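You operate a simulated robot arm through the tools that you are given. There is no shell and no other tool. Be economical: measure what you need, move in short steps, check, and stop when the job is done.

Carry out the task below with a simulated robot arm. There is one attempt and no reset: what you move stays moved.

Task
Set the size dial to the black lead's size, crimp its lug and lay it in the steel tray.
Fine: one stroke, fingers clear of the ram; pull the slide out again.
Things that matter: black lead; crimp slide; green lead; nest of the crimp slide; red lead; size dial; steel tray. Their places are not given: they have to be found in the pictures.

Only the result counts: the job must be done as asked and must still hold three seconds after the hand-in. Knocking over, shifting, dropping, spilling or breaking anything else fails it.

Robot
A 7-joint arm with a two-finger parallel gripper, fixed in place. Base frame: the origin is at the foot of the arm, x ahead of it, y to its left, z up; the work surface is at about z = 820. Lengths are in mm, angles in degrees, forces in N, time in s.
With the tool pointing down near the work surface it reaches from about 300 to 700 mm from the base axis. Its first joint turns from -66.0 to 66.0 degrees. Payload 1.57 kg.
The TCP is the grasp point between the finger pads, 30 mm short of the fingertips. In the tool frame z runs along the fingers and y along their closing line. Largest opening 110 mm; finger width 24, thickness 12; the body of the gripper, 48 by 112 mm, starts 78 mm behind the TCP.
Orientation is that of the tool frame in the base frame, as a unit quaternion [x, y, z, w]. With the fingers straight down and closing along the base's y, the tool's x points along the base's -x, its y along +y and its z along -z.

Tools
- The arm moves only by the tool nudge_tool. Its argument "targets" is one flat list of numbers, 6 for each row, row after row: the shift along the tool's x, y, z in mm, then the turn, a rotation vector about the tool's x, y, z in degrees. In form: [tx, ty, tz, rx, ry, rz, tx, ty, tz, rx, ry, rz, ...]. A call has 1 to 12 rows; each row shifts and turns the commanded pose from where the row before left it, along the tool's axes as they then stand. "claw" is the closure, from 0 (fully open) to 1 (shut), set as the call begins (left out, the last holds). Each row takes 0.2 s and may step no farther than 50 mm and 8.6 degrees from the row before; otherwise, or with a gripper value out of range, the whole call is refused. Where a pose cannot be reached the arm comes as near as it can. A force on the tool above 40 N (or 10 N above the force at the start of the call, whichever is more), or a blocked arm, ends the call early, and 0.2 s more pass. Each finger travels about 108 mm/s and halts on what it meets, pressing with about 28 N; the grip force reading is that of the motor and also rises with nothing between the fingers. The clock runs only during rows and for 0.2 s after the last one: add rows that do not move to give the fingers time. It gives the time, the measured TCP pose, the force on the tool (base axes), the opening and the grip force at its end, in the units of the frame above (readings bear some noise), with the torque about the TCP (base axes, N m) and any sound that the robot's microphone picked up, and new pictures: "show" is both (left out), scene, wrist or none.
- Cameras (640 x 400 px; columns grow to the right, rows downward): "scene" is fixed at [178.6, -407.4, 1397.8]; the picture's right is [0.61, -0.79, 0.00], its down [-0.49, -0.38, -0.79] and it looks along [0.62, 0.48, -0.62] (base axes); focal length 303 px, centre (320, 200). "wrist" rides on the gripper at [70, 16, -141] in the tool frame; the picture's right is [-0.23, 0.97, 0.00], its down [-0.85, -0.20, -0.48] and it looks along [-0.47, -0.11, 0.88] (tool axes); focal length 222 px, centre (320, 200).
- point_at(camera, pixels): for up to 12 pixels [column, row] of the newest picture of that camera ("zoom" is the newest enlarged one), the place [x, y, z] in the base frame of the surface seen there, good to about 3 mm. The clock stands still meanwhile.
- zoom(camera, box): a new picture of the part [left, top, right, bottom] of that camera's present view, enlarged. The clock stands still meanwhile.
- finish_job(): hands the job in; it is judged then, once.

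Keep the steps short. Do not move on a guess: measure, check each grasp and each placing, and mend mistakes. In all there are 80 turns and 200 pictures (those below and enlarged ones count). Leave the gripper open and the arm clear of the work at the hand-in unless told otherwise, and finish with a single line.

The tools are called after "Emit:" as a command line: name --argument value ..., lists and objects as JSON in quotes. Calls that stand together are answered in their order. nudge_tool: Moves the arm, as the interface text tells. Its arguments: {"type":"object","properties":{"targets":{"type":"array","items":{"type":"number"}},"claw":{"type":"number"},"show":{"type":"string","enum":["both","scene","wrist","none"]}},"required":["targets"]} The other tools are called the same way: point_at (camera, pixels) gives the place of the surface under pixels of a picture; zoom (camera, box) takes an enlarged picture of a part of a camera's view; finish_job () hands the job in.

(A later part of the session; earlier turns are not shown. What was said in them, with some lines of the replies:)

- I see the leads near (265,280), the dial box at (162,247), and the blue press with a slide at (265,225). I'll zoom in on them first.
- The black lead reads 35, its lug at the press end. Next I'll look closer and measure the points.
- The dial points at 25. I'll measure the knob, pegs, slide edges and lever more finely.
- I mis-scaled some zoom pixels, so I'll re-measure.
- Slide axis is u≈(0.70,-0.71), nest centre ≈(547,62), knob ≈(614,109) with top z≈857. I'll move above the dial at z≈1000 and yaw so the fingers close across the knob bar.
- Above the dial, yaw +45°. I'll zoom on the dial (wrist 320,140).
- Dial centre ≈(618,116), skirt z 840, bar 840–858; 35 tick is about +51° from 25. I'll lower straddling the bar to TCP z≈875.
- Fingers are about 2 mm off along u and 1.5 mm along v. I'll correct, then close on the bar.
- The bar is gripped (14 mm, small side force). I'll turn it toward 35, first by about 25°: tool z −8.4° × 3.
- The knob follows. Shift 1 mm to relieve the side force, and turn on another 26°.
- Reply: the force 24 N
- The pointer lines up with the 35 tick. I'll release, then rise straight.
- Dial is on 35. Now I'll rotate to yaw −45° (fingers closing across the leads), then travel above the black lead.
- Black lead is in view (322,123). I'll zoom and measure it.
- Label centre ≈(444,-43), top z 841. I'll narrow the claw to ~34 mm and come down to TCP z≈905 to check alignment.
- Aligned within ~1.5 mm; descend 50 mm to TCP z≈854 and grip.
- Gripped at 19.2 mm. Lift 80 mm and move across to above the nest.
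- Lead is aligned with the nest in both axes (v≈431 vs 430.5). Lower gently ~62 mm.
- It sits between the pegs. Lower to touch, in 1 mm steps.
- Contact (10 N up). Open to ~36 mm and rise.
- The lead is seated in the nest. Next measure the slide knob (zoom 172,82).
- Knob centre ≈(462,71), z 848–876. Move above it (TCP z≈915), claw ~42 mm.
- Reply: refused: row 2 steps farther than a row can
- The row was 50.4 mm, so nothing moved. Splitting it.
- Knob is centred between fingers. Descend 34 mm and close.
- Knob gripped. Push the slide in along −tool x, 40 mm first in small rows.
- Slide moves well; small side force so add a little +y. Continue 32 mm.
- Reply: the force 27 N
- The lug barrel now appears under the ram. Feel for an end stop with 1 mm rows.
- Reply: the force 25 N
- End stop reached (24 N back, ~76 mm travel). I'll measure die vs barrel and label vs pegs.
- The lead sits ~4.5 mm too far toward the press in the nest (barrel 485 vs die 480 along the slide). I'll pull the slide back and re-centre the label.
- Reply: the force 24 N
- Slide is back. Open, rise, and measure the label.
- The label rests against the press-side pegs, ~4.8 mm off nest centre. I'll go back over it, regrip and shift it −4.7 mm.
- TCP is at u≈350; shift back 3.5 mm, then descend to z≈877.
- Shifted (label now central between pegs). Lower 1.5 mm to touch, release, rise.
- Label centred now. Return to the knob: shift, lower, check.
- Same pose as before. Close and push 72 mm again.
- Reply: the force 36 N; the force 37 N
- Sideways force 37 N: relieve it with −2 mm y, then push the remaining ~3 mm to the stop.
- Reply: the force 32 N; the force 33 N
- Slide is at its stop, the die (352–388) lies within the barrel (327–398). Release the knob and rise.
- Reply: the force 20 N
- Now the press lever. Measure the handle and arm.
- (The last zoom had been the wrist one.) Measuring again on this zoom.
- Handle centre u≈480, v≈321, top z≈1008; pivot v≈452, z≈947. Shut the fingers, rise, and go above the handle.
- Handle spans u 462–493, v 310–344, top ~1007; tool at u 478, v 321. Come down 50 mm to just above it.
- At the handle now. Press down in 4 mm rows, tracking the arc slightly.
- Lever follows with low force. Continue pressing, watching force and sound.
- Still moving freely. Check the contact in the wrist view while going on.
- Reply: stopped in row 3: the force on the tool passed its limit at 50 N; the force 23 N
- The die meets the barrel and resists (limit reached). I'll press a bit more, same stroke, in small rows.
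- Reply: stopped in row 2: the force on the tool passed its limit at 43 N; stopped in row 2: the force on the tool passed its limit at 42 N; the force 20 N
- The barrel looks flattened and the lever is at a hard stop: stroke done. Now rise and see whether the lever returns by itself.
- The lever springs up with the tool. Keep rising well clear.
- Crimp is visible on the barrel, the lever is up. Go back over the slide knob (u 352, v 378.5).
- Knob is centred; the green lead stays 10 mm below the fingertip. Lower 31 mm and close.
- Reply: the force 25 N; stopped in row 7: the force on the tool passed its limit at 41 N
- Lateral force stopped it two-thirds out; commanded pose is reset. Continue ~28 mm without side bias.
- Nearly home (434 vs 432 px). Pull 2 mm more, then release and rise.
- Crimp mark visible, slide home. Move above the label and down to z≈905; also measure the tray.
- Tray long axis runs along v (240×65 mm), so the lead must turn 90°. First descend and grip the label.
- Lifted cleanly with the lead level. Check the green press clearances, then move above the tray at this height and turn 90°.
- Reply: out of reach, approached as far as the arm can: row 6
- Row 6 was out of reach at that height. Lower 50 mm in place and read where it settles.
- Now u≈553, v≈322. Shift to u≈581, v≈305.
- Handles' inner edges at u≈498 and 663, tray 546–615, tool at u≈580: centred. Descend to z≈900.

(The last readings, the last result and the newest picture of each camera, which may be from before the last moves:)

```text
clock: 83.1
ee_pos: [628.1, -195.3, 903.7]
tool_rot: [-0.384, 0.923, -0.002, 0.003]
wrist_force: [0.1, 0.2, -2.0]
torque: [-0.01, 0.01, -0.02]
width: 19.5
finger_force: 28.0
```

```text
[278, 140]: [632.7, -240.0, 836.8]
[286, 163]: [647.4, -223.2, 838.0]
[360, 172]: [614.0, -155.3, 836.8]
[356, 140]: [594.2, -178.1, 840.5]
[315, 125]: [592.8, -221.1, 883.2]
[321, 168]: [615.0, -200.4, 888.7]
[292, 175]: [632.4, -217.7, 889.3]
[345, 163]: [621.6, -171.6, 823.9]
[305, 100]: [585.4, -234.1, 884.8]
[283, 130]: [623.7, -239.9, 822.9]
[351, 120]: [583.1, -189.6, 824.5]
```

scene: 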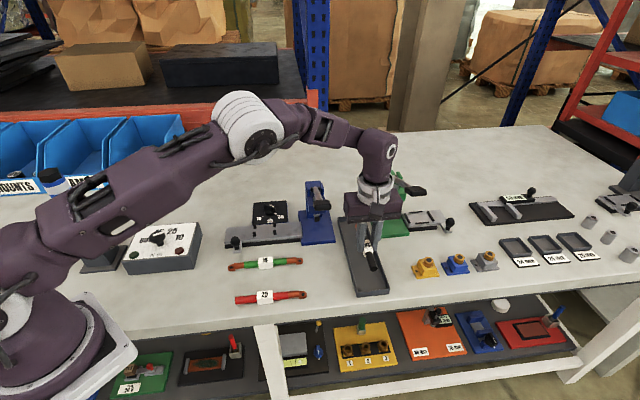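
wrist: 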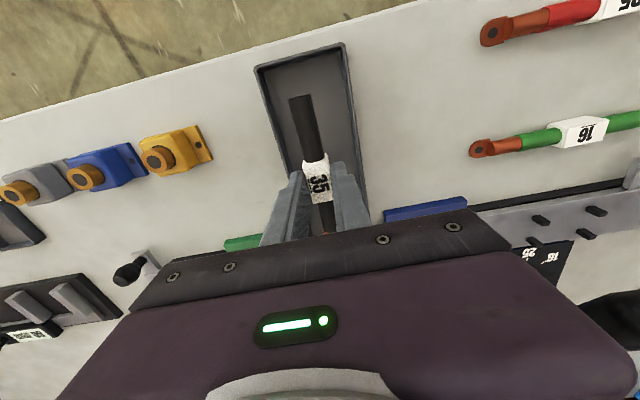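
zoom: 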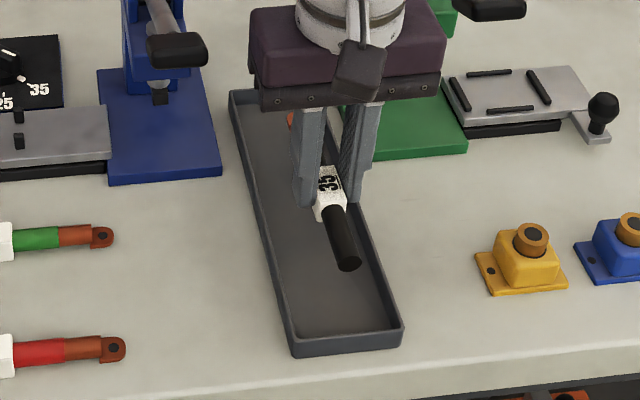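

Centred in the tray (walls 545/616, tool ~581). Lower 42 mm.

Emit:
nudge_tool --targets '[0, 0, 15, 0, 0, 0, 0, 0, 15, 0, 0, 0, 0, 0, 8, 0, 0, 0, 0, 0, 3, 0, 0, 0, 0, 0, 0, 0, 0, 0]' --show "wrist"

Emit:
nudge_tool --targets '[0, 0, 1, 0, 0, 0, 0, 0, 0, 0, 0, 0]' --show "scene"

Emit:
zoom --camera "scene" --box '[310, 190, 420, 310]'

```text
clock: 84.3
ee_pos: [628.9, -193.5, 863.8]
tool_rot: [-0.384, 0.923, -0.002, 0.003]
wrist_force: [-0.2, -0.1, -0.5]
torque: [0.0, 0.0, 0.0]
width: 19.4
finger_force: 28.3
```

wrist: 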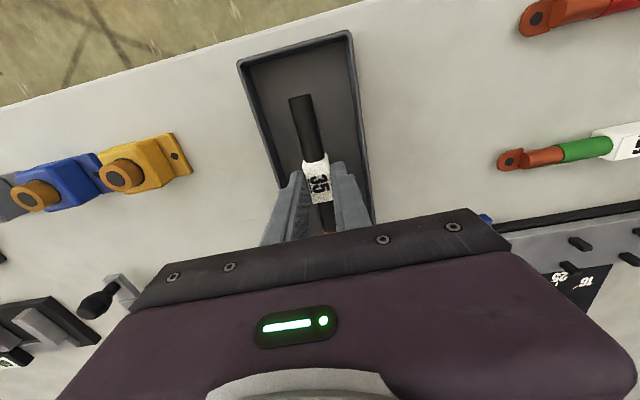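

```text
clock: 84.9
ee_pos: [628.1, -194.2, 863.0]
tool_rot: [-0.384, 0.923, -0.003, 0.003]
wrist_force: [-0.7, 0.4, -1.7]
torque: [0.03, 0.04, -0.02]
width: 19.5
finger_force: 28.3
```

scene: 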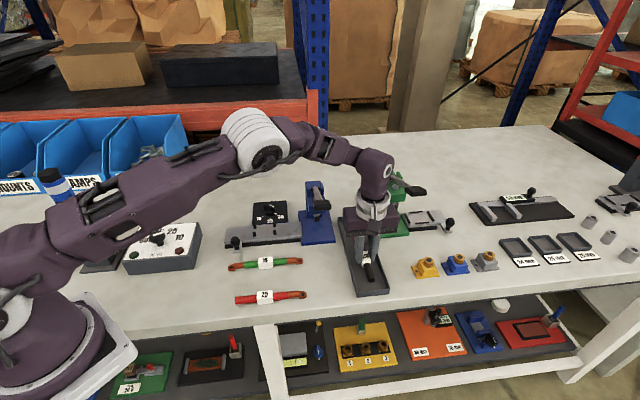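

```text
3.33 times, centred on (365, 250) of scene
```

zoom: 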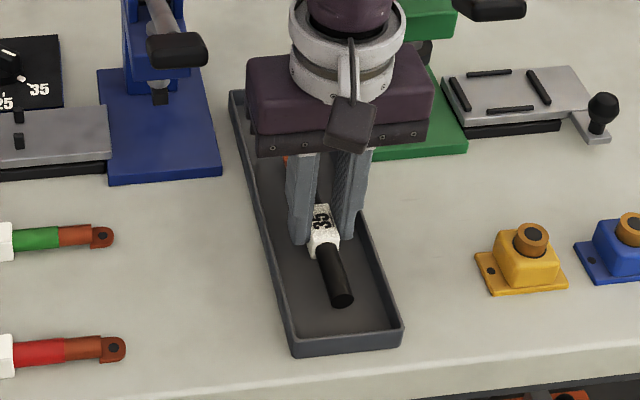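

Not touching yet. Lower in 1 mm rows until contact is felt.

Emit:
nudge_tool --targets '[0, 0, 1, 0, 0, 0, 0, 0, 1, 0, 0, 0]' --show "none"

Emit:
nudge_tool --targets '[0, 0, 1, 0, 0, 0, 0, 0, 0, 0, 0, 0]' --show "none"

```text
clock: 85.5
ee_pos: [627.3, -194.7, 860.5]
tool_rot: [-0.385, 0.923, -0.002, 0.003]
wrist_force: [-0.7, 1.1, -0.8]
torque: [0.0, -0.02, 0.02]
width: 19.6
finger_force: 28.2
```

```text
clock: 86.1
ee_pos: [629.0, -195.0, 860.8]
tool_rot: [-0.384, 0.923, -0.003, 0.003]
wrist_force: [0.3, 0.5, -1.4]
torque: [-0.01, 0.02, 0.01]
width: 19.4
finger_force: 27.8
```

Emit:
nudge_tool --targets '[0, 0, 1, 0, 0, 0, 0, 0, 0, 0, 0, 0]' --show "none"

Emit:
nudge_tool --targets '[0, 0, 0.8, 0, 0, 0, 0, 0, 0, 0, 0, 0]' --show "none"

```text
clock: 86.7
ee_pos: [628.4, -195.1, 859.0]
tool_rot: [-0.384, 0.923, -0.003, 0.003]
wrist_force: [-1.3, 1.4, 9.3]
torque: [0.25, 0.04, 0.0]
width: 19.5
finger_force: 28.1
```

```text
clock: 87.3
ee_pos: [627.8, -194.9, 859.1]
tool_rot: [-0.384, 0.923, -0.004, 0.005]
wrist_force: [0.9, 1.8, 20.8]
torque: [0.29, -0.16, 0.03]
width: 19.3
finger_force: 27.6
```

Resting on the tray floor (21 N). Back off 1 mm, open to only ~28 mm, and rise straight.

Emit:
nudge_tool --targets '[0, 0, -1, 0, 0, 0, 0, 0, 0, 0, 0, 0]' --show "none"

Emit:
nudge_tool --targets '[0, 0, 0, 0, 0, 0, 0, 0, 0, 0, 0, 0]' --claw 0.745 --show "wrist"

Emit:
nudge_tool --targets '[0, 0, -15, 0, 0, 0, 0, 0, -30, 0, 0, 0, 0, 0, -45, 0, 0, 0, 0, 0, -45, 0, 0, 0, 0, 0, -45, 0, 0, 0, 0, 0, 0, 0, 0, 0]'

Emit:
zoom --camera "scene" --box '[310, 190, 420, 310]'

```text
clock: 87.9
ee_pos: [627.7, -194.5, 859.7]
tool_rot: [-0.385, 0.923, -0.003, 0.003]
wrist_force: [5.0, -1.5, 13.8]
torque: [0.19, -0.25, -0.08]
width: 19.4
finger_force: 28.2
```

```text
clock: 88.5
ee_pos: [628.1, -193.9, 859.1]
tool_rot: [-0.384, 0.923, -0.001, 0.003]
wrist_force: [0.3, 0.2, 0.5]
torque: [0.02, 0.01, 0.02]
width: 27.8
finger_force: 0.0
```

wrist: 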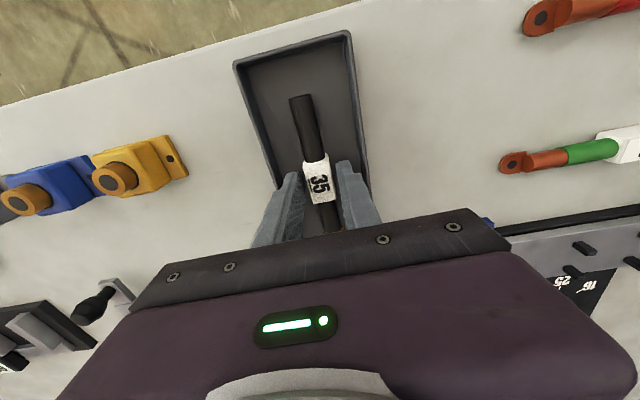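

```text
clock: 89.9
ee_pos: [627.9, -193.3, 1040.3]
tool_rot: [-0.386, 0.923, -0.003, 0.003]
wrist_force: [-0.1, -1.1, 0.7]
torque: [0.0, 0.02, -0.02]
width: 27.9
finger_force: 0.0
```

scene: 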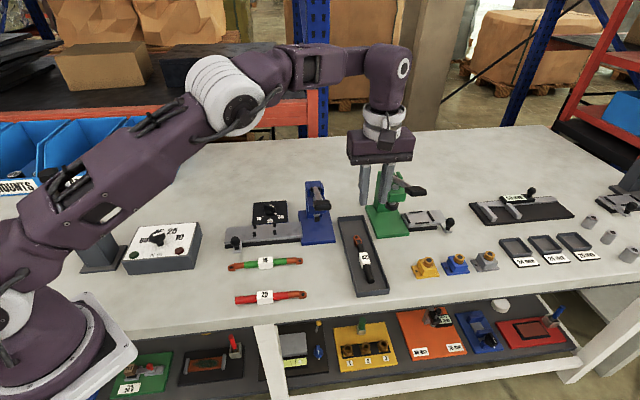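
wrist: 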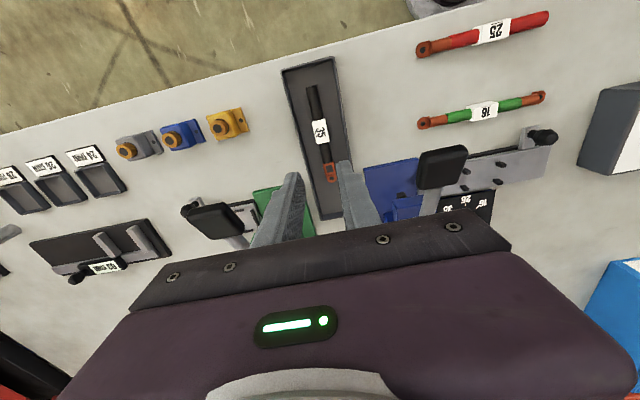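

```text
3.33 times, centred on (365, 250) of scene
```

zoom: 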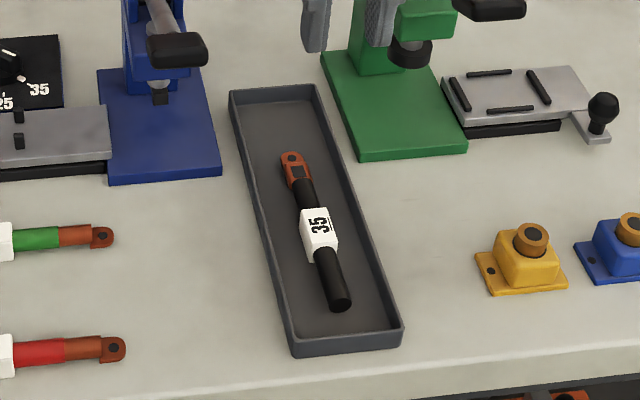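

The lead lies in the tray with its crimp visible. Rise, back away, open the gripper, and check the dial and slide.

Emit:
nudge_tool --targets '[0, 0, -40, 0, 0, 0, 0, 0, -30, 0, 0, 0, 25, 25, 0, 0, 0, 0, 25, 25, 0, 0, 0, 0, 25, 25, 0, 0, 0, 0, 25, 25, 0, 0, 0, 0, 0, 0, 0, 0, 0, 0]' --claw 0.5 --show "scene"

Emit:
nudge_tool --targets '[0, 0, 0, 0, 0, 0, 0, 0, 0, 0, 0, 0, 0, 0, 0, 0, 0, 0]' --claw 0 --show "scene"

Emit:
zoom --camera "scene" --box '[220, 180, 400, 300]'

Emit:
zoom --camera "scene" --box '[240, 195, 300, 235]'

```text
clock: 91.5
ee_pos: [478.3, -195.5, 1110.0]
tool_rot: [-0.384, 0.923, -0.002, 0.003]
wrist_force: [-0.4, -0.3, -0.9]
torque: [0.01, 0.01, 0.0]
width: 54.8
finger_force: 0.0
out of reach, approached as far as the arm can: row 2
```

scene: 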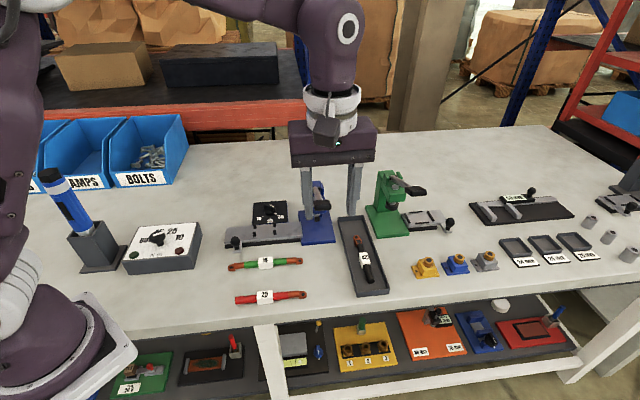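

```text
clock: 92.3
ee_pos: [479.2, -194.8, 1109.3]
tool_rot: [-0.384, 0.923, -0.002, 0.003]
wrist_force: [0.8, -0.6, -0.4]
torque: [0.01, -0.03, 0.02]
width: 110.1
finger_force: 0.1
```

scene: 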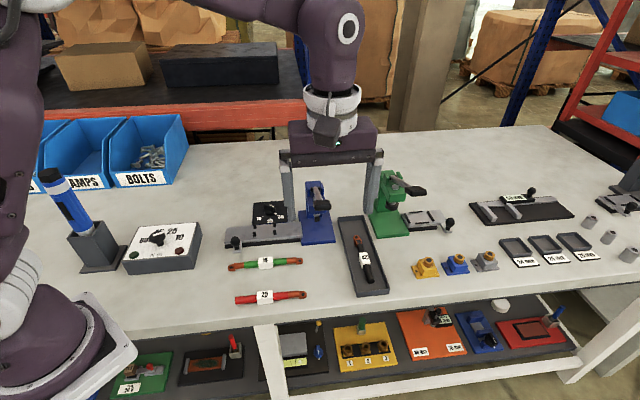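

```text
3.33 times, centred on (310, 240) of scene
```

zoom: 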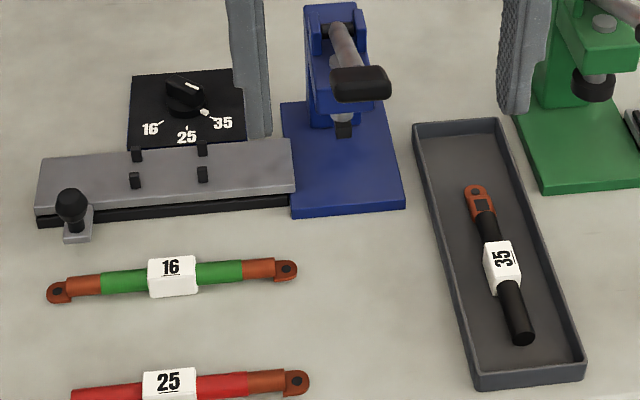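

```text
10.00 times, centred on (270, 215) of scene
```

zoom: 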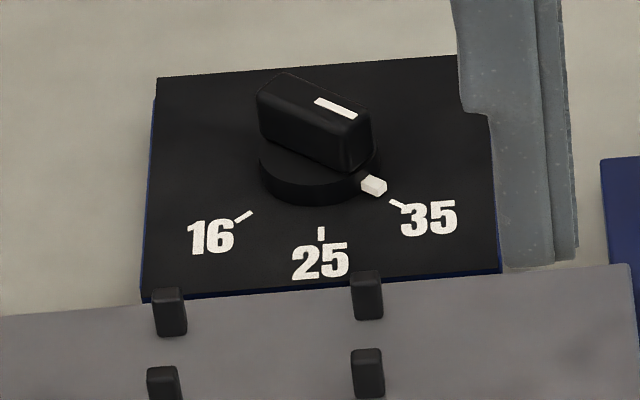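

Dial at 35, slide out, lever up, crimped black lead in the tray, green and red leads undisturbed, gripper open and clear. Handing in.

Emit:
finish_job

```text
The job is handed in.
```

The size dial is set to 35, the black lead's lug was crimped in one stroke, the slide is pulled out again, and the lead lies in the steel tray.
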